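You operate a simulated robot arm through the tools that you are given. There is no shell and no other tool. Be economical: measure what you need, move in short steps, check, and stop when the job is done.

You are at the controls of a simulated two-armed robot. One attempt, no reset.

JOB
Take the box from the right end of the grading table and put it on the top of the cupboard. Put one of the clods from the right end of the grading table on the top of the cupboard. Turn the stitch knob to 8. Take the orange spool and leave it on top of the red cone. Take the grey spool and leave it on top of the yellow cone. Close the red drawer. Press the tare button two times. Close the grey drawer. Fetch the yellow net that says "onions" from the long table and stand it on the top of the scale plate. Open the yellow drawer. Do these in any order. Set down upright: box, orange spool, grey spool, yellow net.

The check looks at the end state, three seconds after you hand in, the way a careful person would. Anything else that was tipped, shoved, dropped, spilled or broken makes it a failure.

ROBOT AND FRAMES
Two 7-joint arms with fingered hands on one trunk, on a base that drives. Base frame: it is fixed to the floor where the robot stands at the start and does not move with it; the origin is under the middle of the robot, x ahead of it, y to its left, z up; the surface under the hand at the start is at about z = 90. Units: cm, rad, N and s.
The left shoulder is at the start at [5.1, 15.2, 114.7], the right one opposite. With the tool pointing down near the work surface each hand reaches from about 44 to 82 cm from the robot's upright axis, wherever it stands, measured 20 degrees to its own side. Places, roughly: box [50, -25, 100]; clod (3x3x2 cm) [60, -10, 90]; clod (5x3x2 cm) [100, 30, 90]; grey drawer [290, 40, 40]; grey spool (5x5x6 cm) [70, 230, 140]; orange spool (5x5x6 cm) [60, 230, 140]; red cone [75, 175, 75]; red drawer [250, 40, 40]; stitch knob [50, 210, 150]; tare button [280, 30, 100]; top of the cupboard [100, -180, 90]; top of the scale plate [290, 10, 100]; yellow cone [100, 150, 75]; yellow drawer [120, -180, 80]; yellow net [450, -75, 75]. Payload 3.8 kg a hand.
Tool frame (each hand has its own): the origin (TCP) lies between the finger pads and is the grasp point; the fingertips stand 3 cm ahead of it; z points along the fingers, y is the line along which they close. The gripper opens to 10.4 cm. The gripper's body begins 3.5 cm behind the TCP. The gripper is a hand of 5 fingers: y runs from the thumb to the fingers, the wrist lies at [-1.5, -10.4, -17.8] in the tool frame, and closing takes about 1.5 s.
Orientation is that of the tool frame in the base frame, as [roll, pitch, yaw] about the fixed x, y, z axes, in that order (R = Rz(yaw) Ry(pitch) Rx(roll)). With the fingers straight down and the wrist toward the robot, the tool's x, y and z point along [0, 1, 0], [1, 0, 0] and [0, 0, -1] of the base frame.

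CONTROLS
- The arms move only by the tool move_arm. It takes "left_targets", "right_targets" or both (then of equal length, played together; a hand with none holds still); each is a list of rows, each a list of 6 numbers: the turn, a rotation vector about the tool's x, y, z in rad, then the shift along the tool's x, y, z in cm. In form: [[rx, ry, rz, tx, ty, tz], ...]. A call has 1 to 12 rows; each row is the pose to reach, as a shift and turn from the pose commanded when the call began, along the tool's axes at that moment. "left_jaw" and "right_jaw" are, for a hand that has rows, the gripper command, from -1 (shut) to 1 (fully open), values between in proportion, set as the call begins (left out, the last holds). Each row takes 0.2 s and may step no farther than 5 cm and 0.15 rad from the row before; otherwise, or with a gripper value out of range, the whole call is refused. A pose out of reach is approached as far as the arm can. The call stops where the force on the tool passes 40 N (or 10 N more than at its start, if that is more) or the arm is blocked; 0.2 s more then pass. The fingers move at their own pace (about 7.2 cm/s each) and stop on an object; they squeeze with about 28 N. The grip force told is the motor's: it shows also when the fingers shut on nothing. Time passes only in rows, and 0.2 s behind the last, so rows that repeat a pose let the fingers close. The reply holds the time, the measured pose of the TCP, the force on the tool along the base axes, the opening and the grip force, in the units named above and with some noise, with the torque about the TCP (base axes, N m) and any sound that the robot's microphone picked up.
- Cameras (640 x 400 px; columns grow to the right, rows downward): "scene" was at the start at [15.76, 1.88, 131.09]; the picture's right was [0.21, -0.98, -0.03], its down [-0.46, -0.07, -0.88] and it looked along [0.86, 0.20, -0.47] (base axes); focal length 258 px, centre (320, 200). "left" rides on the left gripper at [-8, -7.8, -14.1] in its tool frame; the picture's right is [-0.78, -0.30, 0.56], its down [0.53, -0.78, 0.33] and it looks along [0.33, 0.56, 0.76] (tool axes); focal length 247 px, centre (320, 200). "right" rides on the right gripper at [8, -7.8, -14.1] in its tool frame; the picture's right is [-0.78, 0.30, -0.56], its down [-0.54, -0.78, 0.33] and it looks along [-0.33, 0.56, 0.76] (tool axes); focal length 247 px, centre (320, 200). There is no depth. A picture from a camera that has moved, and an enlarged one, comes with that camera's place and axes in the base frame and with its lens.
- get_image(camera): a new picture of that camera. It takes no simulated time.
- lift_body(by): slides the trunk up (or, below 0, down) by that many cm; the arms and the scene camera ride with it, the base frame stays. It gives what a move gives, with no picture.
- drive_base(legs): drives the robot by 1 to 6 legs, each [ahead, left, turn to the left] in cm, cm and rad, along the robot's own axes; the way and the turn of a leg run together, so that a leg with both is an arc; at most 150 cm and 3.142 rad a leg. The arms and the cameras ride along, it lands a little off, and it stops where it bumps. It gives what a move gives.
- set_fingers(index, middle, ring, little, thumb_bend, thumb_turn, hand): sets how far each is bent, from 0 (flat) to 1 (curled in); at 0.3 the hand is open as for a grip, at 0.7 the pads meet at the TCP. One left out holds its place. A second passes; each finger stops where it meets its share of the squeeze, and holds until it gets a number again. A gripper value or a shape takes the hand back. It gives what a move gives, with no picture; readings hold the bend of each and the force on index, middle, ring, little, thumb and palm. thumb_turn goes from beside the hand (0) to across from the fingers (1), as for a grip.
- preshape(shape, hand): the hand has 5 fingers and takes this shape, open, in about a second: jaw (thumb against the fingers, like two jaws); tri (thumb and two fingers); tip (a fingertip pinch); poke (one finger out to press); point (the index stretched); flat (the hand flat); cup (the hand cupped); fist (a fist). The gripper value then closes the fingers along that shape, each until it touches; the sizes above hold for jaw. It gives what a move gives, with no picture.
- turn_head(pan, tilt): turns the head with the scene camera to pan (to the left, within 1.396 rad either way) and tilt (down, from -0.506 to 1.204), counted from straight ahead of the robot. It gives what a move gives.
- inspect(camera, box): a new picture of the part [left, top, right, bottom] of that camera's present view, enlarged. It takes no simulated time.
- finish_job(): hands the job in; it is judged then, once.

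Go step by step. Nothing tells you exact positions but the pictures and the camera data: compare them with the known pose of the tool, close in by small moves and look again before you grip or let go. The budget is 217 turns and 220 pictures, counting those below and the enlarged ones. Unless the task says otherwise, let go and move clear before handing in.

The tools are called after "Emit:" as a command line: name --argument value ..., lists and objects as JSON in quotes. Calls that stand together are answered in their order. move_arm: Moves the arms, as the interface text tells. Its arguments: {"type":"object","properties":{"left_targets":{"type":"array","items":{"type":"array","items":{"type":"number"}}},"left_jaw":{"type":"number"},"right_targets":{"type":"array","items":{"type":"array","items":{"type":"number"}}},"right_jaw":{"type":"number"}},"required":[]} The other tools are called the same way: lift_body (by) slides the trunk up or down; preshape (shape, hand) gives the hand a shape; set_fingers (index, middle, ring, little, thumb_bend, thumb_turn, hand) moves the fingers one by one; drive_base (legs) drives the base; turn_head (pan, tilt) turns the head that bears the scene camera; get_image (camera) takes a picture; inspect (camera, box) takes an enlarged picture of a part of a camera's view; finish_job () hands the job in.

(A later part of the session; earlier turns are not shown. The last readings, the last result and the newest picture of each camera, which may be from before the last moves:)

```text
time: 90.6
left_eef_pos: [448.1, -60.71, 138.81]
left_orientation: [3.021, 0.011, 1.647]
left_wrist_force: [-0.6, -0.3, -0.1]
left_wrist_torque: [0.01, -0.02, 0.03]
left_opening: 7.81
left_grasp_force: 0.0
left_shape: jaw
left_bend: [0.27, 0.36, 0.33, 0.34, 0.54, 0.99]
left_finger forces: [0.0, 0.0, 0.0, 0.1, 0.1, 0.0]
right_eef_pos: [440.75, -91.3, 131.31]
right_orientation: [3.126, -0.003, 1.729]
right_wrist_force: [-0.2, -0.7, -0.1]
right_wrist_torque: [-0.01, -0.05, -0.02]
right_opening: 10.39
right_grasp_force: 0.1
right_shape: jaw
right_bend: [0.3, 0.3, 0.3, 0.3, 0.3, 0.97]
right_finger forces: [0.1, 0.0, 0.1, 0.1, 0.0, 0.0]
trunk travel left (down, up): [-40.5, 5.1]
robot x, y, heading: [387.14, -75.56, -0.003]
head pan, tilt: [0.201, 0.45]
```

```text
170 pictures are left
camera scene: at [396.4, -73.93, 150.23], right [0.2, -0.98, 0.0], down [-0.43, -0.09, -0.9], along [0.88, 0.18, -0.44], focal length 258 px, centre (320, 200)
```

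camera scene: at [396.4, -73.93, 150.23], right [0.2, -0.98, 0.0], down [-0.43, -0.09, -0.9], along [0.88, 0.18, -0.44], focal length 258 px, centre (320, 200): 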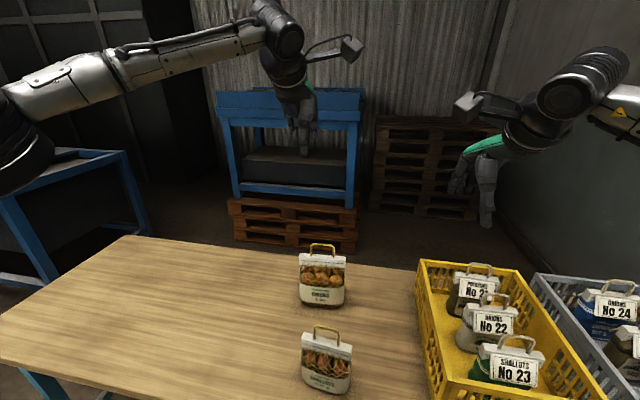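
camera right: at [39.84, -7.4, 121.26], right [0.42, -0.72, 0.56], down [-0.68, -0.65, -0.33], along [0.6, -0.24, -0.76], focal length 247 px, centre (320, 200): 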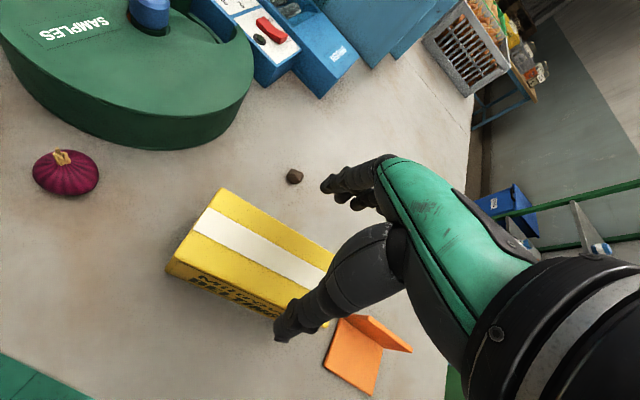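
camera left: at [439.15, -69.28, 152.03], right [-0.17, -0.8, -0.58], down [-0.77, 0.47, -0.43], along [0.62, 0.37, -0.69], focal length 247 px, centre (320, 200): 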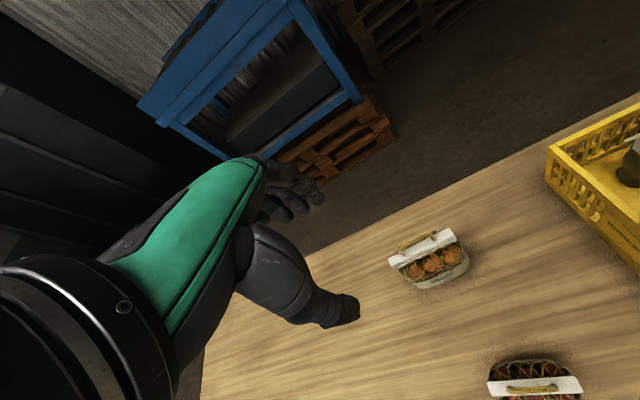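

The trunk also leans a little as it rises; the handle top comes out at about [461, -62.8, 102]. I move over it and partly down.

Emit:
move_arm --left_targets '[[0.03, 0, 0, -0.6, 1.8, 4], [0.06, 0, 0, -1.2, 3.6, 8], [0.09, 0, 0, -1.8, 5.4, 12], [0.12, 0, 0, -2.4, 7.2, 16], [0.12, 0, 0, -2.8, 8.6, 20], [0.12, 0, 0, -3.1, 9.85, 24]]'

Emit:
get_image --camera "left"

Emit:
get_image --camera "scene"

```text
time: 92.0
left_eef_pos: [451.08, -57.05, 119.08]
left_orientation: [3.14, 0.014, 1.648]
left_wrist_force: [0.1, -0.1, -0.9]
left_wrist_torque: [-0.01, -0.02, 0.04]
left_opening: 7.82
left_grasp_force: 0.1
left_shape: jaw
left_bend: [0.27, 0.36, 0.33, 0.34, 0.54, 0.99]
left_finger forces: [0.0, 0.0, 0.0, 0.1, 0.1, 0.0]
left hand out of reach, approached as far as the arm can: row 1, 2, 3, 4, 5, 6
right_eef_pos: [440.73, -91.2, 131.34]
right_orientation: [3.126, -0.003, 1.728]
right_wrist_force: [0.1, 0.5, -0.5]
right_wrist_torque: [0.02, -0.03, -0.03]
right_opening: 10.39
right_grasp_force: 0.1
right_shape: jaw
right_bend: [0.3, 0.3, 0.3, 0.3, 0.3, 0.97]
right_finger forces: [0.0, 0.0, 0.0, 0.0, 0.0, 0.0]
trunk travel left (down, up): [-40.5, 5.1]
robot x, y, heading: [386.84, -75.46, -0.002]
head pan, tilt: [0.201, 0.45]
```

```text
169 pictures are left
camera left: at [443.78, -65.42, 133.31], right [-0.23, -0.8, -0.55], down [-0.81, 0.47, -0.34], along [0.53, 0.36, -0.77], focal length 247 px, centre (320, 200)
```

left: 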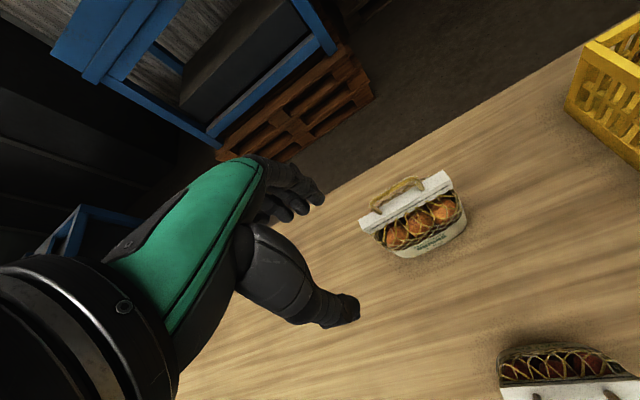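

```text
168 pictures are left
camera scene: at [396.43, -73.89, 150.21], right [0.2, -0.98, 0.0], down [-0.43, -0.09, -0.9], along [0.88, 0.18, -0.44], focal length 258 px, centre (320, 200)
```

scene: 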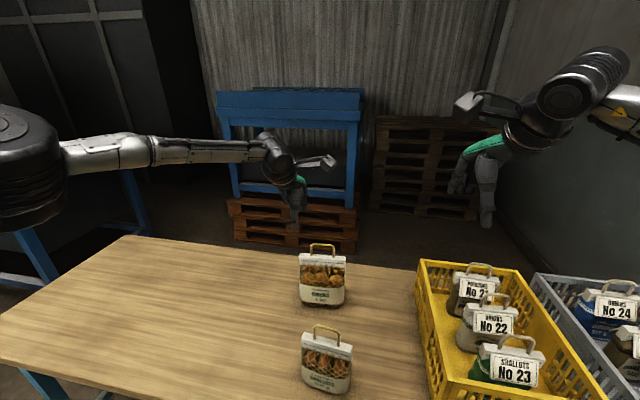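

The reach here is limited by the arm's pose, not length. I back the hand off, bring the trunk down to where it was, and stand so the net lies 20° to the left.

Emit:
move_arm --left_targets '[[0, 0, 0, 2, -4, 0], [0, 0, 0, 5, -8, 0], [0, 0, 0, 8, -12, 0], [0, 0, 0, 10, -16, 0]]'

Emit:
lift_body --by -16

Emit:
get_image --camera "scene"

```text
time: 93.0
left_eef_pos: [433.8, -48.61, 118.79]
left_orientation: [3.14, 0.013, 1.645]
left_wrist_force: [-0.1, -0.5, 0.0]
left_wrist_torque: [-0.03, 0.0, 0.01]
left_opening: 7.8
left_grasp_force: 0.0
left_shape: jaw
left_bend: [0.27, 0.36, 0.33, 0.34, 0.54, 0.99]
left_finger forces: [0.1, 0.0, 0.0, 0.1, 0.0, 0.1]
right_eef_pos: [440.52, -91.19, 131.58]
right_orientation: [3.123, -0.001, 1.73]
right_wrist_force: [0.5, 0.0, 0.3]
right_wrist_torque: [0.0, -0.01, 0.02]
right_opening: 10.38
right_grasp_force: 0.0
right_shape: jaw
right_bend: [0.3, 0.3, 0.3, 0.3, 0.3, 0.97]
right_finger forces: [0.0, 0.0, 0.0, 0.1, 0.0, 0.1]
trunk travel left (down, up): [-40.5, 5.1]
robot x, y, heading: [386.55, -75.57, 0.001]
head pan, tilt: [0.201, 0.45]
```

```text
time: 94.9
left_eef_pos: [434.16, -48.78, 102.91]
left_orientation: [3.14, 0.013, 1.647]
left_wrist_force: [0.1, 0.2, -0.4]
left_wrist_torque: [0.0, -0.01, -0.01]
left_opening: 7.77
left_grasp_force: 0.0
left_shape: jaw
left_bend: [0.27, 0.36, 0.33, 0.34, 0.54, 0.99]
left_finger forces: [0.0, 0.1, 0.0, 0.0, 0.0, 0.1]
right_eef_pos: [440.63, -91.35, 115.43]
right_orientation: [3.121, -0.004, 1.73]
right_wrist_force: [0.9, -0.6, 0.6]
right_wrist_torque: [0.01, 0.01, 0.01]
right_opening: 10.38
right_grasp_force: 0.0
right_shape: jaw
right_bend: [0.3, 0.3, 0.3, 0.3, 0.3, 0.97]
right_finger forces: [0.0, 0.0, 0.1, 0.0, 0.0, 0.0]
trunk travel left (down, up): [-24.5, 21.1]
robot x, y, heading: [387.14, -75.49, -0.003]
head pan, tilt: [0.201, 0.45]
```

```text
167 pictures are left
camera scene: at [401.3, -73.92, 132.54], right [0.2, -0.98, -0.02], down [-0.53, -0.09, -0.84], along [0.82, 0.18, -0.54], focal length 258 px, centre (320, 200)
```

scene: 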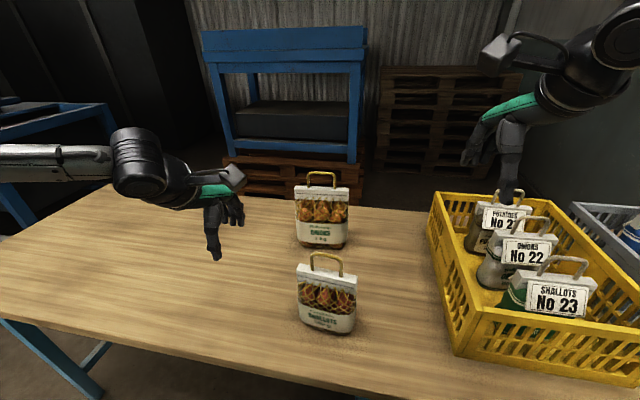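

I raise the left hand clear of the shallots first, then shift the base right and slightly ahead.

Emit:
move_arm --left_targets '[[0, 0, 0, 2, 0, -4], [0, 0, 0, 5, 0, -7]]'

Emit:
drive_base --legs '[[3.5, -9, 0]]'

Emit:
get_image --camera "left"

Emit:
get_image --camera "scene"

```text
time: 95.5
left_eef_pos: [433.51, -43.6, 109.68]
left_orientation: [-3.141, 0.012, 1.647]
left_wrist_force: [-0.2, 0.6, 0.5]
left_wrist_torque: [0.02, 0.04, 0.01]
left_opening: 7.78
left_grasp_force: 0.0
left_shape: jaw
left_bend: [0.27, 0.36, 0.33, 0.34, 0.54, 0.99]
left_finger forces: [0.1, 0.0, 0.0, 0.0, 0.1, 0.0]
right_eef_pos: [440.67, -91.21, 115.41]
right_orientation: [3.121, -0.002, 1.729]
right_wrist_force: [0.3, -0.5, -0.7]
right_wrist_torque: [0.02, 0.0, -0.05]
right_opening: 10.39
right_grasp_force: 0.0
right_shape: jaw
right_bend: [0.3, 0.3, 0.3, 0.3, 0.3, 0.97]
right_finger forces: [0.0, 0.0, 0.1, 0.1, 0.0, 0.1]
trunk travel left (down, up): [-24.5, 21.1]
robot x, y, heading: [386.74, -75.65, -0.004]
head pan, tilt: [0.201, 0.45]
```

```text
time: 96.6
left_eef_pos: [436.87, -52.54, 109.56]
left_orientation: [-3.14, 0.014, 1.652]
left_wrist_force: [-0.7, -0.1, -0.5]
left_wrist_torque: [0.01, -0.02, 0.01]
left_opening: 7.8
left_grasp_force: 0.0
left_shape: jaw
left_bend: [0.27, 0.36, 0.33, 0.34, 0.54, 0.99]
left_finger forces: [0.0, 0.0, 0.0, 0.1, 0.1, 0.0]
right_eef_pos: [444.15, -100.18, 115.43]
right_orientation: [3.121, -0.002, 1.733]
right_wrist_force: [-0.2, -0.1, -0.6]
right_wrist_torque: [0.02, 0.02, -0.01]
right_opening: 10.38
right_grasp_force: 0.0
right_shape: jaw
right_bend: [0.3, 0.3, 0.3, 0.3, 0.3, 0.97]
right_finger forces: [0.0, 0.0, 0.1, 0.1, 0.0, 0.0]
trunk travel left (down, up): [-24.5, 21.1]
robot x, y, heading: [390.37, -84.75, 0.003]
head pan, tilt: [0.201, 0.45]
```

```text
166 pictures are left
camera left: at [429.71, -61.12, 123.81], right [-0.23, -0.8, -0.55], down [-0.82, 0.47, -0.34], along [0.53, 0.37, -0.77], focal length 247 px, centre (320, 200)
```

left: 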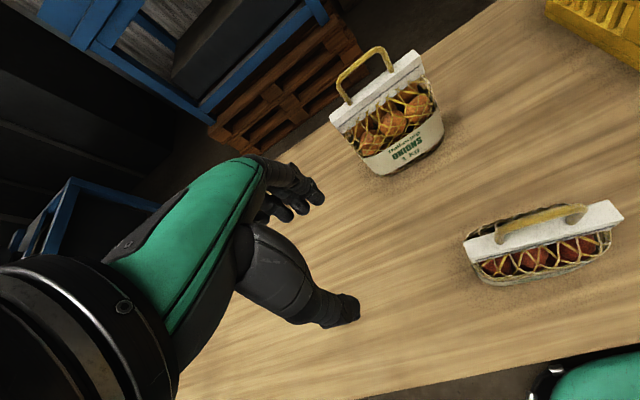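

```text
165 pictures are left
camera scene: at [404.76, -82.97, 132.54], right [0.2, -0.98, -0.02], down [-0.53, -0.09, -0.84], along [0.82, 0.18, -0.54], focal length 258 px, centre (320, 200)
```

scene: 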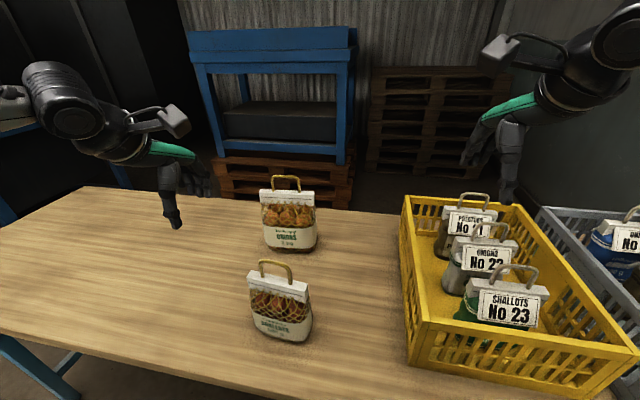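

Fresh views agree on the handle top at about [456.3, -63.2, 104.5]. I move the hand above it at z 112.5.

Emit:
move_arm --left_targets '[[0, 0, 0, -2, 2, -3], [0, 0, 0, -4, 6, -3], [0, 0, 0, -6.5, 10, -3], [0, 0, 0, -9.5, 14, -3], [0, 0, 0, -12.2, 18, -3]]'

Emit:
get_image --camera "left"

Emit:
get_image --camera "scene"

```text
time: 97.8
left_eef_pos: [456.21, -63.1, 112.64]
left_orientation: [-3.139, 0.012, 1.652]
left_wrist_force: [0.4, -0.6, 0.2]
left_wrist_torque: [0.02, -0.01, -0.01]
left_opening: 7.82
left_grasp_force: 0.1
left_shape: jaw
left_bend: [0.27, 0.36, 0.33, 0.34, 0.54, 0.99]
left_finger forces: [0.1, 0.0, 0.1, 0.1, 0.0, 0.0]
right_eef_pos: [444.45, -100.24, 115.21]
right_orientation: [3.126, -0.004, 1.735]
right_wrist_force: [-0.1, 0.0, 0.5]
right_wrist_torque: [0.02, 0.02, -0.04]
right_opening: 10.38
right_grasp_force: 0.1
right_shape: jaw
right_bend: [0.3, 0.3, 0.3, 0.3, 0.3, 0.97]
right_finger forces: [0.0, 0.0, 0.0, 0.0, 0.1, 0.0]
trunk travel left (down, up): [-24.5, 21.1]
robot x, y, heading: [390.07, -84.45, 0.004]
head pan, tilt: [0.201, 0.45]
```

```text
164 pictures are left
camera left: at [449.0, -71.69, 126.88], right [-0.23, -0.8, -0.55], down [-0.82, 0.47, -0.34], along [0.53, 0.37, -0.77], focal length 247 px, centre (320, 200)
```

left: 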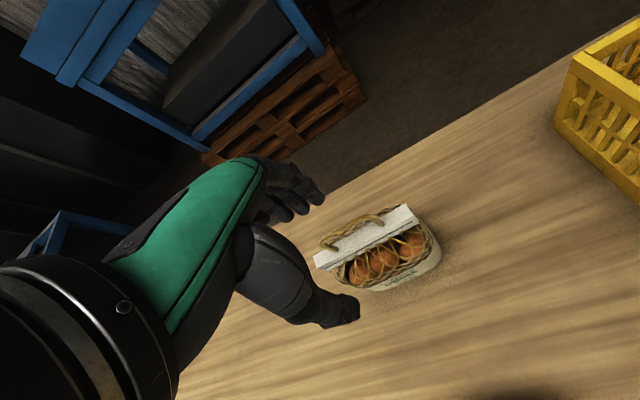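

```text
163 pictures are left
camera scene: at [405.03, -83.12, 132.5], right [0.2, -0.98, -0.02], down [-0.53, -0.09, -0.84], along [0.82, 0.18, -0.54], focal length 258 px, centre (320, 200)
```

scene: 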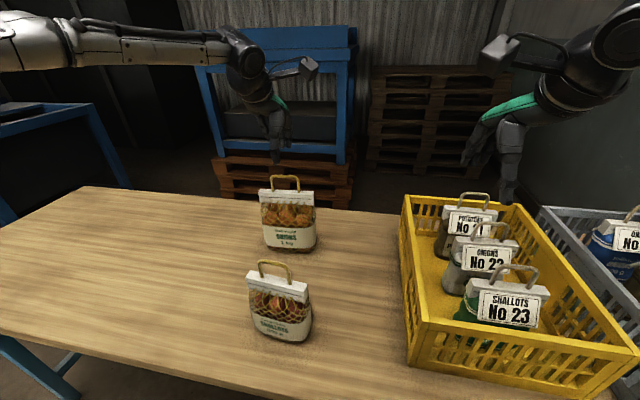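

The hand is on line; the handle lies 3.6 cm further ahead. I shift, lower to z 104 and look again.

Emit:
move_arm --left_targets '[[0, 0, 0, 0.5, 3.6, 0], [0, 0, 0, 0.5, 3.6, 4], [0, 0, 0, 0.5, 3.6, 7.5]]'

Emit:
get_image --camera "left"

Emit:
inspect --camera "scene" --box '[220, 120, 380, 220]'

```text
time: 98.6
left_eef_pos: [459.72, -62.39, 105.32]
left_orientation: [3.14, 0.01, 1.651]
left_wrist_force: [-0.7, 0.4, -0.2]
left_wrist_torque: [-0.01, 0.03, -0.02]
left_opening: 7.83
left_grasp_force: 0.2
left_shape: jaw
left_bend: [0.27, 0.36, 0.33, 0.34, 0.54, 0.99]
left_finger forces: [0.0, 0.0, 0.1, 0.0, 0.0, 0.1]
right_eef_pos: [444.1, -100.1, 115.39]
right_orientation: [3.123, -0.004, 1.733]
right_wrist_force: [0.4, 0.2, 1.2]
right_wrist_torque: [0.01, -0.02, 0.02]
right_opening: 10.37
right_grasp_force: 0.0
right_shape: jaw
right_bend: [0.3, 0.3, 0.3, 0.3, 0.3, 0.97]
right_finger forces: [0.0, 0.1, 0.1, 0.1, 0.0, 0.0]
trunk travel left (down, up): [-24.5, 21.1]
robot x, y, heading: [390.14, -84.85, 0.002]
head pan, tilt: [0.201, 0.45]
```

```text
162 pictures are left
camera left: at [452.4, -70.99, 119.49], right [-0.23, -0.8, -0.55], down [-0.82, 0.47, -0.34], along [0.53, 0.37, -0.77], focal length 247 px, centre (320, 200)
```

left: 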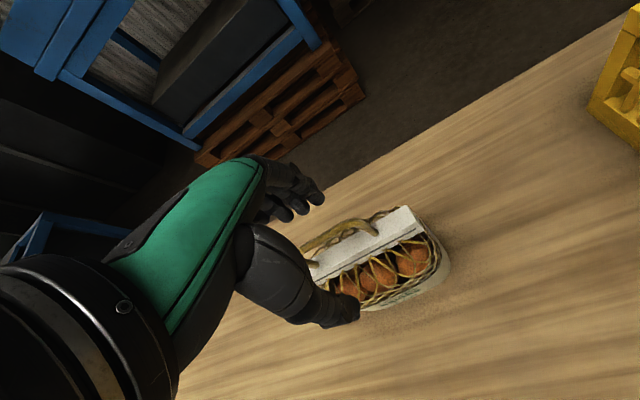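

```text
4.00 times, centred on (300, 170) of scene
camera zoom: at [404.75, -83.03, 132.55], right [0.2, -0.98, -0.02], down [-0.53, -0.09, -0.84], along [0.82, 0.18, -0.54], focal length 1031 px, centre (400, 320)
```

zoom: 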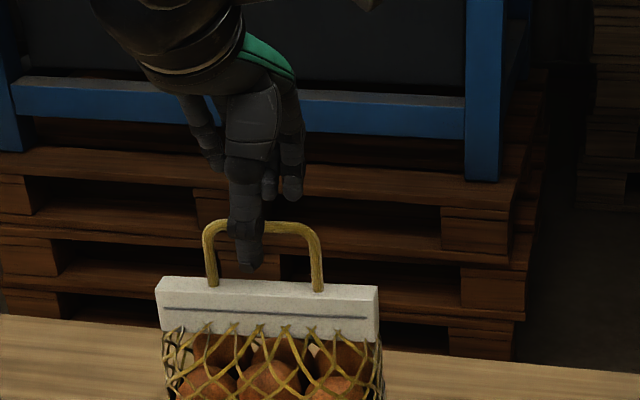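

The thumb is in front of the loop and the fingers behind it. I lower 4.5 cm and close.

Emit:
move_arm --left_targets '[[0, 0, 0, 0, 0.4, 2], [0, 0, 0, 0, 0.6, 4.3]]'

Emit:
get_image --camera "left"

Emit:
inspect --camera "scene" --box '[220, 120, 380, 220]'

```text
time: 99.2
left_eef_pos: [460.28, -62.58, 101.05]
left_orientation: [-3.141, 0.013, 1.652]
left_wrist_force: [0.2, -0.9, -0.4]
left_wrist_torque: [-0.02, 0.0, 0.0]
left_opening: 7.8
left_grasp_force: 0.0
left_shape: jaw
left_bend: [0.27, 0.36, 0.33, 0.34, 0.54, 0.99]
left_finger forces: [0.0, 0.0, 0.0, 0.0, 0.0, 0.0]
right_eef_pos: [444.28, -100.2, 115.25]
right_orientation: [3.124, -0.003, 1.734]
right_wrist_force: [0.2, 0.8, -0.3]
right_wrist_torque: [0.02, 0.02, -0.02]
right_opening: 10.4
right_grasp_force: 0.1
right_shape: jaw
right_bend: [0.3, 0.3, 0.3, 0.3, 0.3, 0.97]
right_finger forces: [0.0, 0.1, 0.0, 0.0, 0.0, 0.0]
trunk travel left (down, up): [-24.5, 21.1]
robot x, y, heading: [390.24, -84.58, -0.003]
head pan, tilt: [0.201, 0.45]
```

```text
160 pictures are left
camera left: at [453.09, -71.07, 115.23], right [-0.23, -0.8, -0.55], down [-0.82, 0.47, -0.34], along [0.53, 0.37, -0.77], focal length 247 px, centre (320, 200)
```

left: 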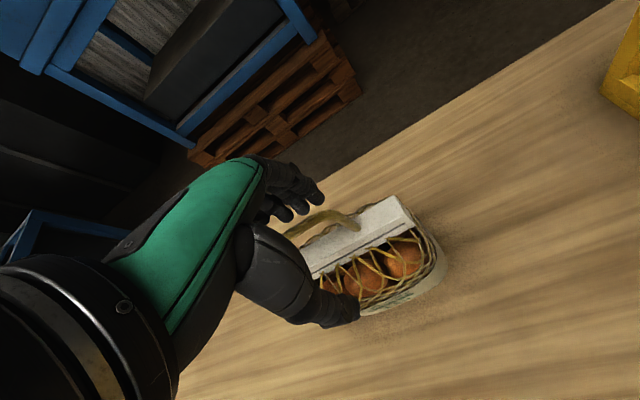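

```text
4.00 times, centred on (300, 170) of scene
camera zoom: at [404.85, -83.02, 132.53], right [0.2, -0.98, -0.02], down [-0.53, -0.09, -0.84], along [0.82, 0.18, -0.54], focal length 1031 px, centre (400, 320)
```

zoom: 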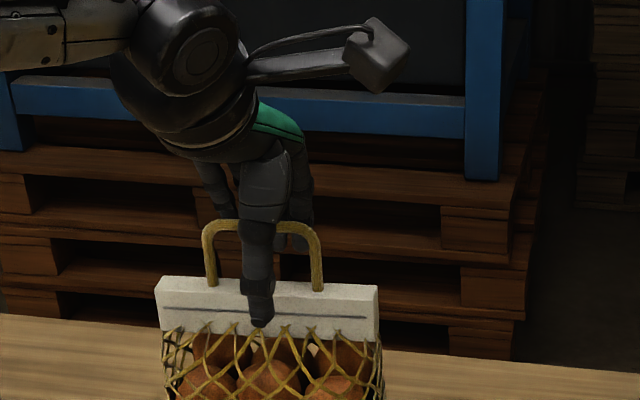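

The loop is well inside the open hand. I close the grip.

Emit:
move_arm --left_targets '[[0, 0, 0, 0, 0, 0], [0, 0, 0, 0, 0, 0], [0, 0, 0, 0, 0, 0], [0, 0, 0, 0, 0, 0], [0, 0, 0, 0, 0, 0], [0, 0, 0, 0, 0, 0], [0, 0, 0, 0, 0, 0], [0, 0, 0, 0, 0, 0]]' --left_jaw -1

Emit:
get_image --camera "left"

Emit:
inspect --camera "scene" --box '[220, 120, 380, 220]'

```text
time: 101.0
left_eef_pos: [460.28, -62.64, 101.06]
left_orientation: [-3.14, 0.011, 1.651]
left_wrist_force: [1.5, -0.8, -0.4]
left_wrist_torque: [0.0, -0.02, -0.05]
left_opening: 0.0
left_grasp_force: 28.3
left_shape: jaw
left_bend: [0.7, 0.7, 0.7, 0.61, 0.48, 1.0]
left_finger forces: [0.6, 0.1, 0.0, 1.9, 0.7, 0.0]
right_eef_pos: [444.16, -100.18, 115.33]
right_orientation: [3.124, -0.003, 1.733]
right_wrist_force: [0.3, -0.6, -0.9]
right_wrist_torque: [-0.01, 0.0, -0.01]
right_opening: 10.37
right_grasp_force: 0.3
right_shape: jaw
right_bend: [0.3, 0.3, 0.3, 0.3, 0.3, 0.97]
right_finger forces: [0.0, 0.0, 0.0, 0.1, 0.1, 0.1]
trunk travel left (down, up): [-24.5, 21.1]
robot x, y, heading: [390.59, -84.68, 0.006]
head pan, tilt: [0.201, 0.45]
```

```text
158 pictures are left
camera left: at [453.08, -71.1, 115.24], right [-0.23, -0.8, -0.55], down [-0.82, 0.47, -0.34], along [0.53, 0.37, -0.77], focal length 247 px, centre (320, 200)
```

left: 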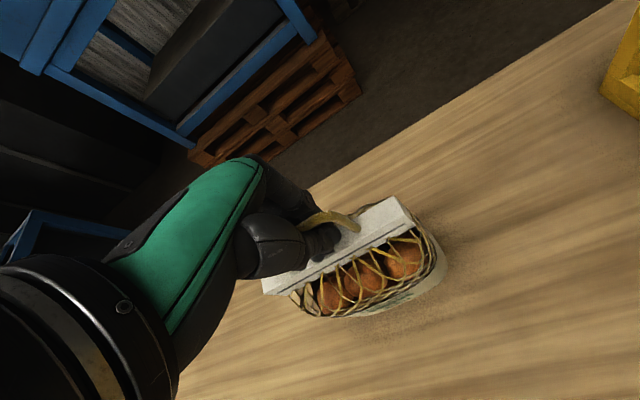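

```text
4.00 times, centred on (300, 170) of scene
camera zoom: at [404.84, -83.04, 132.53], right [0.2, -0.98, -0.02], down [-0.53, -0.09, -0.84], along [0.82, 0.18, -0.54], focal length 1031 px, centre (400, 320)
```

zoom: 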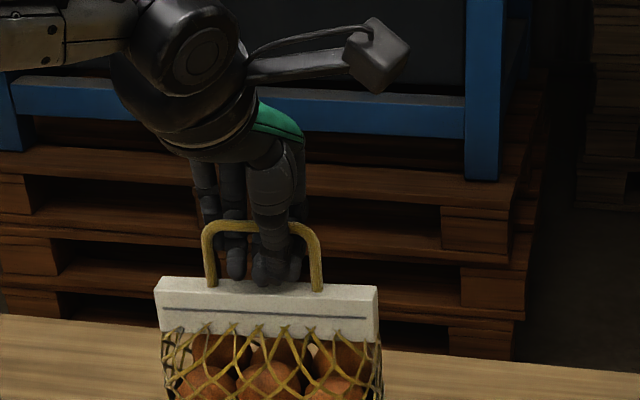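

The fingers have closed through the loop under its bar – a secure hook. I lift and check.

Emit:
move_arm --left_targets '[[0, 0, 0, 0, 0, -1], [0, 0, 0, 0, 0, -2], [0, 0, 0, 0, 0, -3], [0, 0, 0, 0, 0, -4], [0, 0, 0, 0, 0, -6], [0, 0, 0, 0, 0, -8]]'

Emit:
get_image --camera "scene"

```text
time: 102.4
left_eef_pos: [460.16, -62.59, 108.84]
left_orientation: [-3.138, 0.012, 1.651]
left_wrist_force: [-0.6, 0.4, -10.4]
left_wrist_torque: [-0.01, 0.03, -0.01]
left_opening: 0.0
left_grasp_force: 28.2
left_shape: jaw
left_bend: [0.7, 0.7, 0.7, 0.7, 0.48, 1.0]
left_finger forces: [5.2, 0.0, 1.3, 1.1, 8.2, 0.0]
right_eef_pos: [444.19, -100.27, 115.24]
right_orientation: [3.126, -0.003, 1.734]
right_wrist_force: [-0.3, 0.3, -0.2]
right_wrist_torque: [-0.01, 0.0, -0.01]
right_opening: 10.37
right_grasp_force: 0.0
right_shape: jaw
right_bend: [0.3, 0.3, 0.3, 0.3, 0.3, 0.97]
right_finger forces: [0.1, 0.0, 0.1, 0.0, 0.0, 0.0]
trunk travel left (down, up): [-24.5, 21.1]
robot x, y, heading: [389.99, -84.81, 0.005]
head pan, tilt: [0.201, 0.45]
```

```text
156 pictures are left
camera scene: at [404.93, -83.0, 132.52], right [0.2, -0.98, -0.02], down [-0.53, -0.09, -0.84], along [0.82, 0.18, -0.54], focal length 258 px, centre (320, 200)
```

scene: 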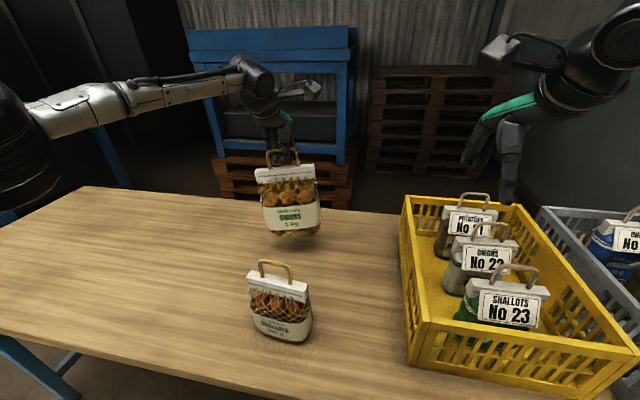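

The net hangs free and upright (about 1 kg). I drive left to clear the shallots, then back away.

Emit:
drive_base --legs '[[0, 30, 0], [-35, 0, 0]]'

Emit:
get_image --camera "scene"

```text
time: 106.3
left_eef_pos: [424.61, -32.45, 108.9]
left_orientation: [-3.137, 0.012, 1.659]
left_wrist_force: [0.1, 0.0, -10.3]
left_wrist_torque: [-0.01, 0.02, -0.03]
left_opening: 0.01
left_grasp_force: 27.7
left_shape: jaw
left_bend: [0.7, 0.7, 0.7, 0.7, 0.48, 1.0]
left_finger forces: [6.4, 0.1, 0.9, 1.9, 9.3, 0.0]
right_eef_pos: [409.24, -70.14, 115.26]
right_orientation: [3.126, -0.004, 1.742]
right_wrist_force: [-0.3, 0.1, 1.0]
right_wrist_torque: [-0.01, -0.04, 0.0]
right_opening: 10.38
right_grasp_force: 0.1
right_shape: jaw
right_bend: [0.3, 0.3, 0.3, 0.3, 0.3, 0.97]
right_finger forces: [0.0, 0.0, 0.0, 0.0, 0.0, 0.0]
trunk travel left (down, up): [-24.5, 21.1]
robot x, y, heading: [354.96, -55.08, 0.011]
head pan, tilt: [0.201, 0.45]
```

```text
155 pictures are left
camera scene: at [369.6, -53.26, 132.49], right [0.21, -0.98, -0.02], down [-0.53, -0.09, -0.84], along [0.82, 0.19, -0.54], focal length 258 px, centre (320, 200)
```

scene: 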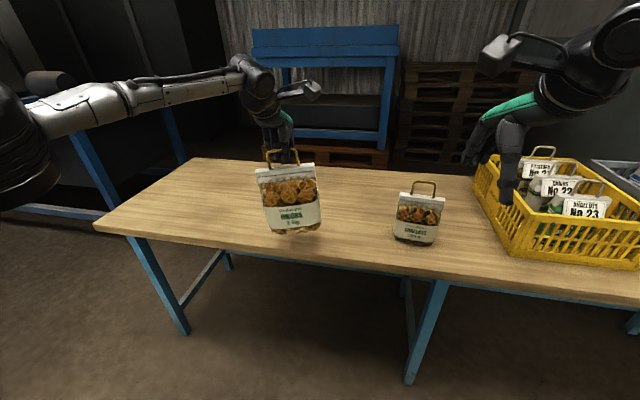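

Clear of everything. I pull the net in, raise the trunk, and look toward the scale.

Emit:
move_arm --left_targets '[[0, 0, 0, 0, -2.5, -3], [0, 0, 0, 0, -5.5, -5.5], [0, 0, 0, 0, -8.5, -8], [0, 0, 0, 0, -11.5, -8], [0, 0, 0, 0, -14.5, -8], [0, 0, 0, 0, -17.5, -8], [0, 0, 0, 0, -20, -8], [0, 0, 0, 0, -20, -8]]'

Emit:
lift_body --by 16

Emit:
turn_head --pan 1.39 --tilt 0.4

Emit:
get_image --camera "scene"

```text
time: 108.1
left_eef_pos: [404.14, -33.94, 117.0]
left_orientation: [-3.141, 0.013, 1.66]
left_wrist_force: [0.1, 0.0, -9.9]
left_wrist_torque: [-0.06, 0.04, 0.0]
left_opening: 0.01
left_grasp_force: 27.8
left_shape: jaw
left_bend: [0.7, 0.7, 0.7, 0.7, 0.48, 1.0]
left_finger forces: [7.0, 0.0, 0.9, 1.9, 9.6, 0.0]
right_eef_pos: [409.11, -70.22, 115.29]
right_orientation: [3.124, -0.003, 1.742]
right_wrist_force: [-0.1, -0.4, 0.8]
right_wrist_torque: [0.0, 0.0, -0.02]
right_opening: 10.4
right_grasp_force: 0.1
right_shape: jaw
right_bend: [0.3, 0.3, 0.3, 0.3, 0.3, 0.97]
right_finger forces: [0.1, 0.0, 0.0, 0.0, 0.1, 0.1]
trunk travel left (down, up): [-24.5, 21.1]
robot x, y, heading: [354.41, -55.24, 0.007]
head pan, tilt: [0.201, 0.45]
```

```text
time: 110.0
left_eef_pos: [404.54, -34.1, 133.03]
left_orientation: [-3.14, 0.012, 1.66]
left_wrist_force: [0.2, -0.3, -11.1]
left_wrist_torque: [-0.02, 0.04, 0.01]
left_opening: 0.02
left_grasp_force: 28.3
left_shape: jaw
left_bend: [0.7, 0.7, 0.7, 0.7, 0.48, 1.0]
left_finger forces: [7.1, 0.0, 0.8, 2.0, 9.8, 0.0]
right_eef_pos: [409.16, -70.07, 131.15]
right_orientation: [3.125, -0.005, 1.742]
right_wrist_force: [0.1, -0.6, -1.1]
right_wrist_torque: [0.01, -0.02, 0.0]
right_opening: 10.39
right_grasp_force: 0.1
right_shape: jaw
right_bend: [0.3, 0.3, 0.3, 0.3, 0.3, 0.97]
right_finger forces: [0.1, 0.0, 0.0, 0.0, 0.0, 0.1]
trunk travel left (down, up): [-40.5, 5.1]
robot x, y, heading: [354.8, -55.19, 0.008]
head pan, tilt: [0.201, 0.45]
```

```text
time: 111.3
left_eef_pos: [404.59, -33.98, 132.97]
left_orientation: [-3.14, 0.013, 1.661]
left_wrist_force: [-0.6, 0.6, -10.7]
left_wrist_torque: [-0.01, 0.06, -0.02]
left_opening: 0.0
left_grasp_force: 28.2
left_shape: jaw
left_bend: [0.7, 0.7, 0.7, 0.7, 0.48, 1.0]
left_finger forces: [7.2, 0.0, 0.8, 1.9, 9.9, 0.0]
right_eef_pos: [409.17, -70.08, 131.23]
right_orientation: [3.123, -0.002, 1.742]
right_wrist_force: [-0.3, 0.1, -0.4]
right_wrist_torque: [0.02, 0.01, -0.01]
right_opening: 10.38
right_grasp_force: 0.0
right_shape: jaw
right_bend: [0.3, 0.3, 0.3, 0.3, 0.3, 0.97]
right_finger forces: [0.1, 0.0, 0.0, 0.0, 0.0, 0.0]
trunk travel left (down, up): [-40.5, 5.1]
robot x, y, heading: [354.82, -55.36, 0.008]
head pan, tilt: [1.389, 0.4]
```

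```text
154 pictures are left
camera scene: at [357.15, -46.11, 150.73], right [0.99, -0.17, -0.01], down [-0.07, -0.38, -0.92], along [0.15, 0.91, -0.39], focal length 258 px, centre (320, 200)
```

scene: 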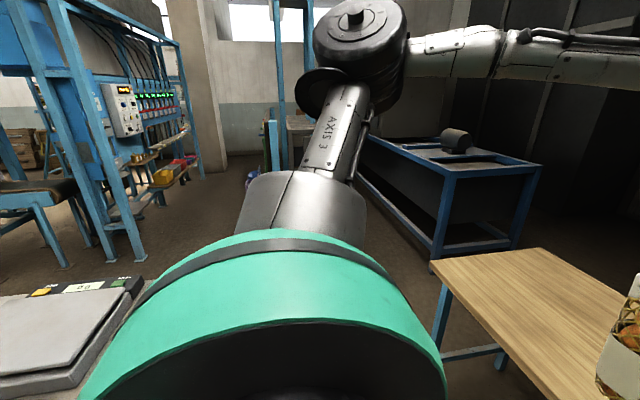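

The floor toward +y is free and the scale display is visible. I drive left to y about 30 and turn round to face the end of the grading table.

Emit:
drive_base --legs '[[8, 85, 0], [0, 0, 1.57], [0, 0, 1.57]]'

Emit:
turn_head --pan 0 --tilt 0.65

Emit:
get_image --camera "scene"

```text
time: 115.8
left_eef_pos: [411.61, 50.02, 132.68]
left_orientation: [-3.135, 0.012, 1.659]
left_wrist_force: [-0.9, 0.2, -10.3]
left_wrist_torque: [0.08, 0.07, 0.0]
left_opening: 0.01
left_grasp_force: 28.4
left_shape: jaw
left_bend: [0.7, 0.7, 0.7, 0.7, 0.48, 1.0]
left_finger forces: [8.0, 0.0, 0.6, 1.7, 10.8, 0.0]
right_eef_pos: [416.11, 13.93, 131.36]
right_orientation: [3.124, -0.002, 1.74]
right_wrist_force: [-0.5, -0.3, 0.6]
right_wrist_torque: [0.0, -0.01, 0.0]
right_opening: 10.4
right_grasp_force: 0.1
right_shape: jaw
right_bend: [0.3, 0.3, 0.3, 0.3, 0.3, 0.97]
right_finger forces: [0.1, 0.0, 0.0, 0.0, 0.1, 0.0]
trunk travel left (down, up): [-40.5, 5.1]
robot x, y, heading: [361.9, 28.88, 0.012]
head pan, tilt: [1.389, 0.4]
stopped in leg 1: the robot was blocked; the commanded pose is now the measured one
```

```text
time: 117.3
left_eef_pos: [411.65, 49.95, 132.96]
left_orientation: [-3.138, 0.01, 1.658]
left_wrist_force: [-0.5, 0.5, -9.9]
left_wrist_torque: [-0.03, 0.08, -0.02]
left_opening: 0.0
left_grasp_force: 27.9
left_shape: jaw
left_bend: [0.7, 0.7, 0.7, 0.7, 0.48, 1.0]
left_finger forces: [7.7, 0.0, 0.7, 2.0, 10.5, 0.0]
right_eef_pos: [416.01, 13.87, 131.27]
right_orientation: [3.124, -0.004, 1.74]
right_wrist_force: [-0.7, -0.5, 0.6]
right_wrist_torque: [0.03, -0.01, 0.0]
right_opening: 10.4
right_grasp_force: 0.0
right_shape: jaw
right_bend: [0.3, 0.3, 0.3, 0.3, 0.3, 0.97]
right_finger forces: [0.0, 0.0, 0.0, 0.1, 0.1, 0.0]
trunk travel left (down, up): [-40.5, 5.1]
robot x, y, heading: [362.14, 28.9, 0.013]
head pan, tilt: [0.0, 0.649]
```

```text
153 pictures are left
camera scene: at [371.33, 28.89, 148.43], right [0.01, -1.0, 0.0], down [-0.61, -0.01, -0.79], along [0.79, 0.01, -0.61], focal length 258 px, centre (320, 200)
```

scene: 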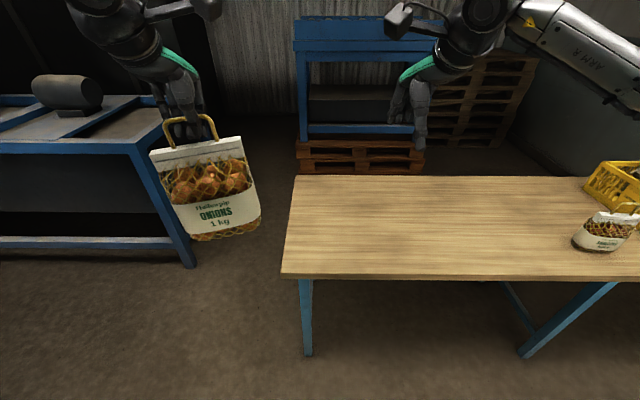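

The base was blocked at y = 29, right at the end of the leg. I look to the left to see by what before turning.

Emit:
turn_head --pan 1.39 --tilt 0.9

Emit:
get_image --camera "scene"

Emit:
turn_head --pan 0.8 --tilt 0.9

Emit:
get_image --camera "scene"

```text
time: 118.9
left_eef_pos: [411.63, 49.73, 132.86]
left_orientation: [-3.138, 0.013, 1.66]
left_wrist_force: [-0.8, 0.1, -10.8]
left_wrist_torque: [-0.03, 0.07, -0.02]
left_opening: 0.0
left_grasp_force: 28.7
left_shape: jaw
left_bend: [0.7, 0.7, 0.7, 0.7, 0.48, 1.0]
left_finger forces: [7.8, 0.0, 0.9, 2.0, 10.5, 0.1]
right_eef_pos: [416.21, 13.85, 131.27]
right_orientation: [3.123, -0.003, 1.741]
right_wrist_force: [0.4, 0.7, 0.6]
right_wrist_torque: [-0.02, 0.01, -0.01]
right_opening: 10.38
right_grasp_force: 0.1
right_shape: jaw
right_bend: [0.3, 0.3, 0.3, 0.3, 0.3, 0.97]
right_finger forces: [0.0, 0.0, 0.1, 0.1, 0.1, 0.0]
trunk travel left (down, up): [-40.5, 5.1]
robot x, y, heading: [362.24, 28.93, 0.01]
head pan, tilt: [1.389, 0.901]
```

```text
152 pictures are left
camera scene: at [363.94, 36.21, 146.44], right [0.99, -0.17, -0.01], down [-0.14, -0.77, -0.62], along [0.1, 0.61, -0.78], focal length 258 px, centre (320, 200)
```

scene: 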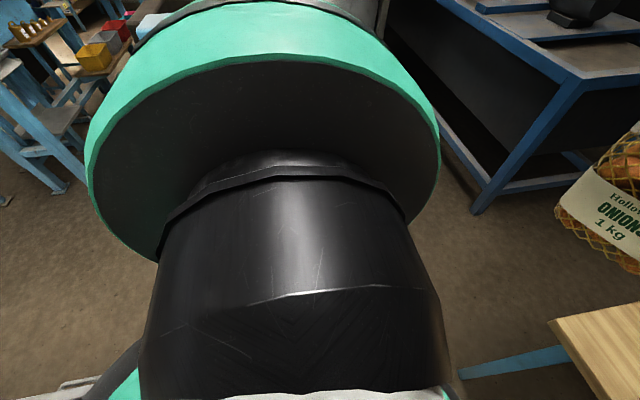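

```text
time: 119.9
left_eef_pos: [411.71, 49.85, 132.79]
left_orientation: [-3.138, 0.013, 1.659]
left_wrist_force: [0.4, 0.7, -10.2]
left_wrist_torque: [-0.01, 0.05, 0.03]
left_opening: 0.0
left_grasp_force: 27.9
left_shape: jaw
left_bend: [0.7, 0.7, 0.7, 0.7, 0.48, 1.0]
left_finger forces: [7.9, 0.0, 0.8, 2.1, 10.5, 0.0]
right_eef_pos: [416.07, 13.87, 131.22]
right_orientation: [3.125, -0.003, 1.74]
right_wrist_force: [0.4, -0.2, -0.3]
right_wrist_torque: [-0.01, -0.01, -0.05]
right_opening: 10.39
right_grasp_force: 0.0
right_shape: jaw
right_bend: [0.3, 0.3, 0.3, 0.3, 0.3, 0.97]
right_finger forces: [0.1, 0.0, 0.0, 0.0, 0.0, 0.0]
trunk travel left (down, up): [-40.5, 5.1]
robot x, y, heading: [362.34, 28.81, 0.009]
head pan, tilt: [0.799, 0.901]
```

```text
151 pictures are left
camera scene: at [367.88, 34.25, 146.4], right [0.72, -0.69, -0.01], down [-0.55, -0.57, -0.62], along [0.42, 0.45, -0.79], focal length 258 px, centre (320, 200)
```

scene: 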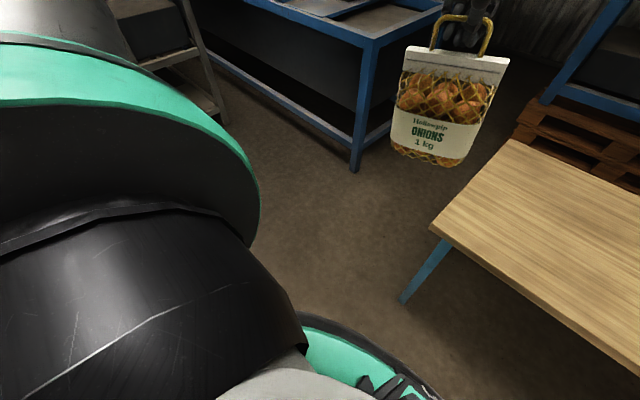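

Emit:
get_image --camera "left"

Emit:
turn_head --pan 1.39 --tilt 0.1

Emit:
get_image --camera "scene"

```text
150 pictures are left
camera left: at [404.59, 41.35, 147.08], right [-0.23, -0.81, -0.55], down [-0.82, 0.46, -0.34], along [0.52, 0.37, -0.77], focal length 247 px, centre (320, 200)
```

left: 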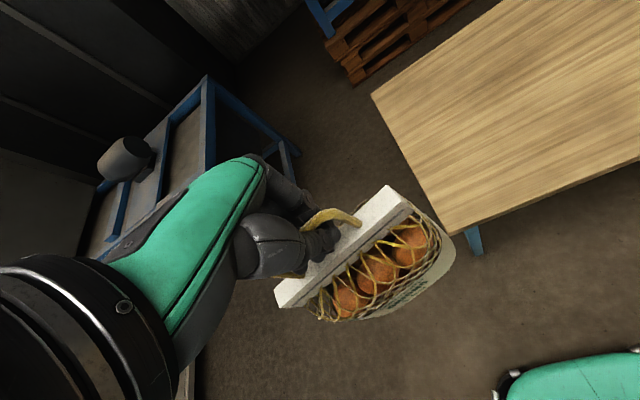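

```text
time: 121.0
left_eef_pos: [411.64, 49.91, 132.79]
left_orientation: [-3.137, 0.012, 1.659]
left_wrist_force: [-0.1, 0.5, -9.9]
left_wrist_torque: [-0.04, 0.05, -0.01]
left_opening: 0.0
left_grasp_force: 27.6
left_shape: jaw
left_bend: [0.7, 0.7, 0.7, 0.7, 0.48, 1.0]
left_finger forces: [7.8, 0.0, 0.8, 2.2, 10.5, 0.0]
right_eef_pos: [416.24, 13.86, 131.23]
right_orientation: [3.125, -0.003, 1.741]
right_wrist_force: [0.1, -0.9, -0.4]
right_wrist_torque: [-0.01, -0.02, -0.01]
right_opening: 10.39
right_grasp_force: 0.0
right_shape: jaw
right_bend: [0.3, 0.3, 0.3, 0.3, 0.3, 0.97]
right_finger forces: [0.0, 0.0, 0.1, 0.0, 0.0, 0.0]
trunk travel left (down, up): [-40.5, 5.1]
robot x, y, heading: [361.79, 28.98, 0.005]
head pan, tilt: [1.389, 0.099]
```

```text
149 pictures are left
camera scene: at [364.3, 37.85, 153.52], right [0.99, -0.17, -0.01], down [-0.03, -0.1, -0.99], along [0.17, 0.98, -0.1], focal length 258 px, centre (320, 200)
```

scene: 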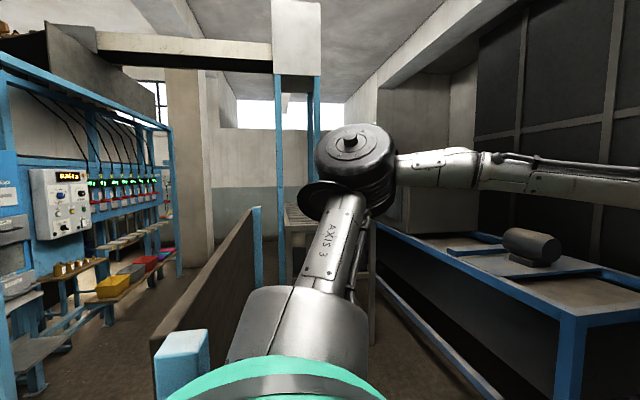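

A tall board stands at about [350, y>75]; the left elbow touched it. I move away from it (toward -y) and turn clockwise instead, halfway first.

Emit:
drive_base --legs '[[4, -26, 0], [0, 0, -1.57]]'

Emit:
turn_head --pan -1.39 --tilt 0.5

Emit:
get_image --camera "scene"

```text
time: 126.5
left_eef_pos: [390.87, -44.67, 132.78]
left_orientation: [-3.137, 0.013, 0.162]
left_wrist_force: [0.1, -0.2, -9.5]
left_wrist_torque: [0.05, 0.06, -0.01]
left_opening: 0.0
left_grasp_force: 27.5
left_shape: jaw
left_bend: [0.7, 0.7, 0.7, 0.7, 0.48, 1.0]
left_finger forces: [6.9, 0.0, 0.8, 2.6, 9.1, 0.0]
right_eef_pos: [355.3, -51.88, 131.31]
right_orientation: [3.124, -0.003, 0.245]
right_wrist_force: [-0.5, 0.7, -0.2]
right_wrist_torque: [0.02, -0.05, 0.03]
right_opening: 10.38
right_grasp_force: 0.0
right_shape: jaw
right_bend: [0.3, 0.3, 0.3, 0.3, 0.3, 0.97]
right_finger forces: [0.0, 0.0, 0.0, 0.0, 0.0, 0.0]
trunk travel left (down, up): [-40.5, 5.1]
robot x, y, heading: [366.25, 3.26, -1.488]
head pan, tilt: [1.389, 0.099]
```

```text
time: 129.0
left_eef_pos: [390.87, -44.62, 132.96]
left_orientation: [-3.14, 0.011, 0.163]
left_wrist_force: [0.0, 0.6, -9.7]
left_wrist_torque: [0.07, 0.05, 0.02]
left_opening: 0.02
left_grasp_force: 27.5
left_shape: jaw
left_bend: [0.7, 0.7, 0.7, 0.7, 0.48, 1.0]
left_finger forces: [7.3, 0.1, 0.8, 2.4, 9.5, 0.0]
right_eef_pos: [355.2, -51.84, 131.32]
right_orientation: [3.123, -0.004, 0.243]
right_wrist_force: [0.3, 0.1, -0.5]
right_wrist_torque: [-0.01, 0.0, 0.02]
right_opening: 10.41
right_grasp_force: 0.1
right_shape: jaw
right_bend: [0.3, 0.3, 0.3, 0.3, 0.3, 0.97]
right_finger forces: [0.0, 0.0, 0.1, 0.0, 0.0, 0.0]
trunk travel left (down, up): [-40.5, 5.1]
robot x, y, heading: [366.07, 3.27, -1.489]
head pan, tilt: [-1.389, 0.499]
```

```text
148 pictures are left
camera scene: at [357.67, 0.32, 149.83], right [-0.26, 0.96, 0.01], down [0.46, 0.13, -0.88], along [-0.85, -0.23, -0.48], focal length 258 px, centre (320, 200)
```

scene: 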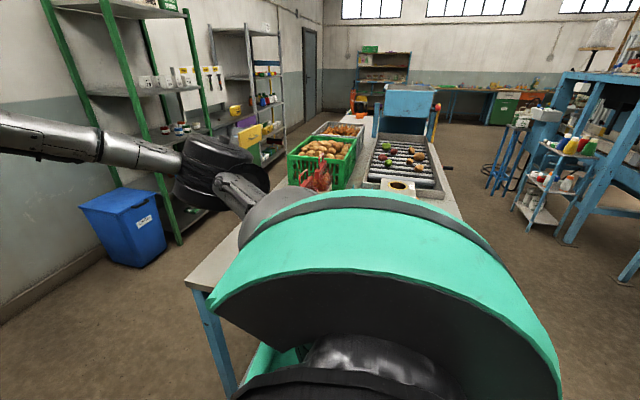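

The way is open. I finish the turn to face -x.

Emit:
drive_base --legs '[[0, 0, -1.65]]'

Emit:
turn_head --pan 0 --tilt 0.65

Emit:
get_image --camera "scene"

```text
time: 133.4
left_eef_pos: [315.62, -15.38, 132.78]
left_orientation: [-3.14, 0.013, -1.529]
left_wrist_force: [0.8, 0.8, -10.2]
left_wrist_torque: [0.05, -0.06, 0.01]
left_opening: 0.0
left_grasp_force: 27.7
left_shape: jaw
left_bend: [0.7, 0.7, 0.7, 0.7, 0.48, 1.0]
left_finger forces: [6.3, 0.1, 0.7, 2.4, 8.2, 0.1]
right_eef_pos: [312.7, 20.81, 131.37]
right_orientation: [3.124, -0.003, -1.445]
right_wrist_force: [-0.4, -0.2, -0.4]
right_wrist_torque: [0.01, -0.01, -0.03]
right_opening: 10.38
right_grasp_force: 0.1
right_shape: jaw
right_bend: [0.3, 0.3, 0.3, 0.3, 0.3, 0.97]
right_finger forces: [0.1, 0.1, 0.0, 0.0, 0.0, 0.0]
trunk travel left (down, up): [-40.5, 5.1]
robot x, y, heading: [366.33, 3.51, 3.106]
head pan, tilt: [-1.389, 0.499]
```

```text
time: 135.0
left_eef_pos: [315.55, -15.33, 132.82]
left_orientation: [-3.138, 0.013, -1.526]
left_wrist_force: [-0.4, 0.0, -9.8]
left_wrist_torque: [0.07, -0.09, 0.0]
left_opening: 0.01
left_grasp_force: 28.1
left_shape: jaw
left_bend: [0.7, 0.7, 0.7, 0.7, 0.48, 1.0]
left_finger forces: [6.5, 0.1, 0.7, 2.2, 8.5, 0.1]
right_eef_pos: [312.76, 20.79, 131.21]
right_orientation: [3.125, -0.002, -1.446]
right_wrist_force: [0.3, 0.4, 0.1]
right_wrist_torque: [-0.01, 0.03, 0.02]
right_opening: 10.43
right_grasp_force: 0.0
right_shape: jaw
right_bend: [0.3, 0.3, 0.3, 0.3, 0.3, 0.97]
right_finger forces: [0.1, 0.0, 0.0, 0.0, 0.0, 0.0]
trunk travel left (down, up): [-40.5, 5.1]
robot x, y, heading: [365.76, 3.33, 3.103]
head pan, tilt: [0.0, 0.649]
```

```text
147 pictures are left
camera scene: at [357.17, 3.51, 148.42], right [0.04, 1.0, 0.0], down [0.61, -0.02, -0.79], along [-0.79, 0.03, -0.61], focal length 258 px, centre (320, 200)
```

scene: 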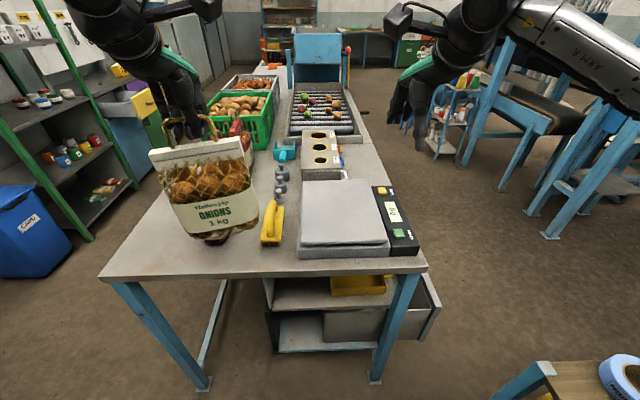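

I see the scale: plate around [297, 11], with a yellow and a green button on its panel, and open drawers below. I zoom in for details.

Emit:
inspect --camera "scene" --box '[280, 160, 440, 260]'

Emit:
inspect --camera "scene" --box '[240, 250, 480, 400]'

Emit:
get_image --camera "right"

```text
4.00 times, centred on (360, 210) of scene
camera zoom: at [357.17, 3.51, 148.42], right [0.04, 1.0, 0.0], down [0.61, -0.02, -0.79], along [-0.79, 0.03, -0.61], focal length 1031 px, centre (160, 160)
```

zoom: 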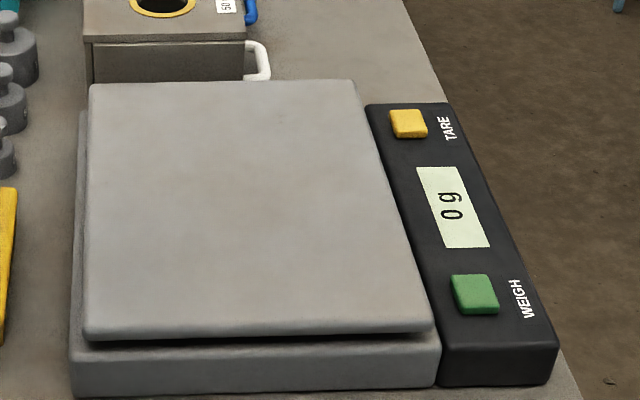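

```text
2.67 times, centred on (360, 325) of scene
camera zoom: at [357.17, 3.51, 148.42], right [0.04, 1.0, 0.0], down [0.61, -0.02, -0.79], along [-0.79, 0.03, -0.61], focal length 687 px, centre (213, -133)
```

zoom: 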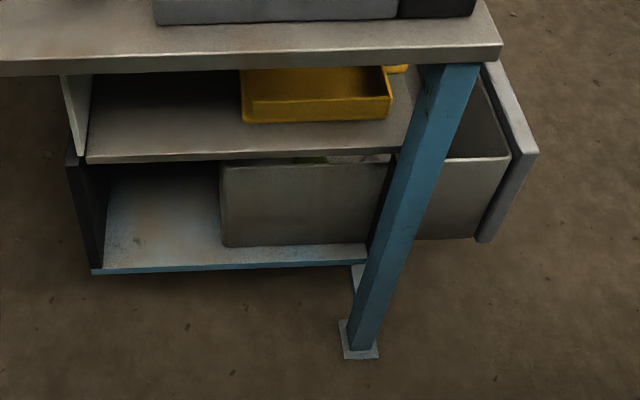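

```text
144 pictures are left
camera right: at [321.7, 13.94, 145.34], right [-0.38, 0.74, 0.56], down [0.7, 0.63, -0.35], along [-0.61, 0.26, -0.75], focal length 247 px, centre (320, 200)
```

right: 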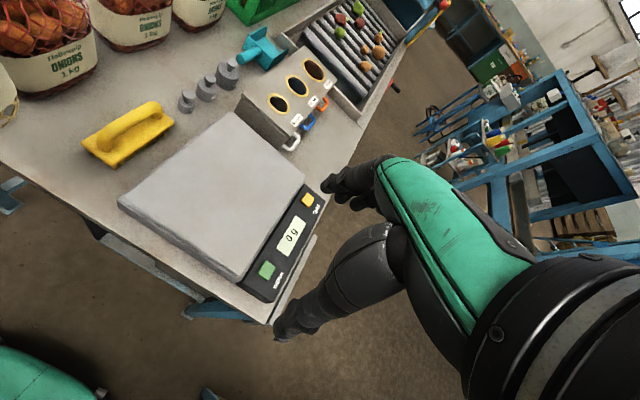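

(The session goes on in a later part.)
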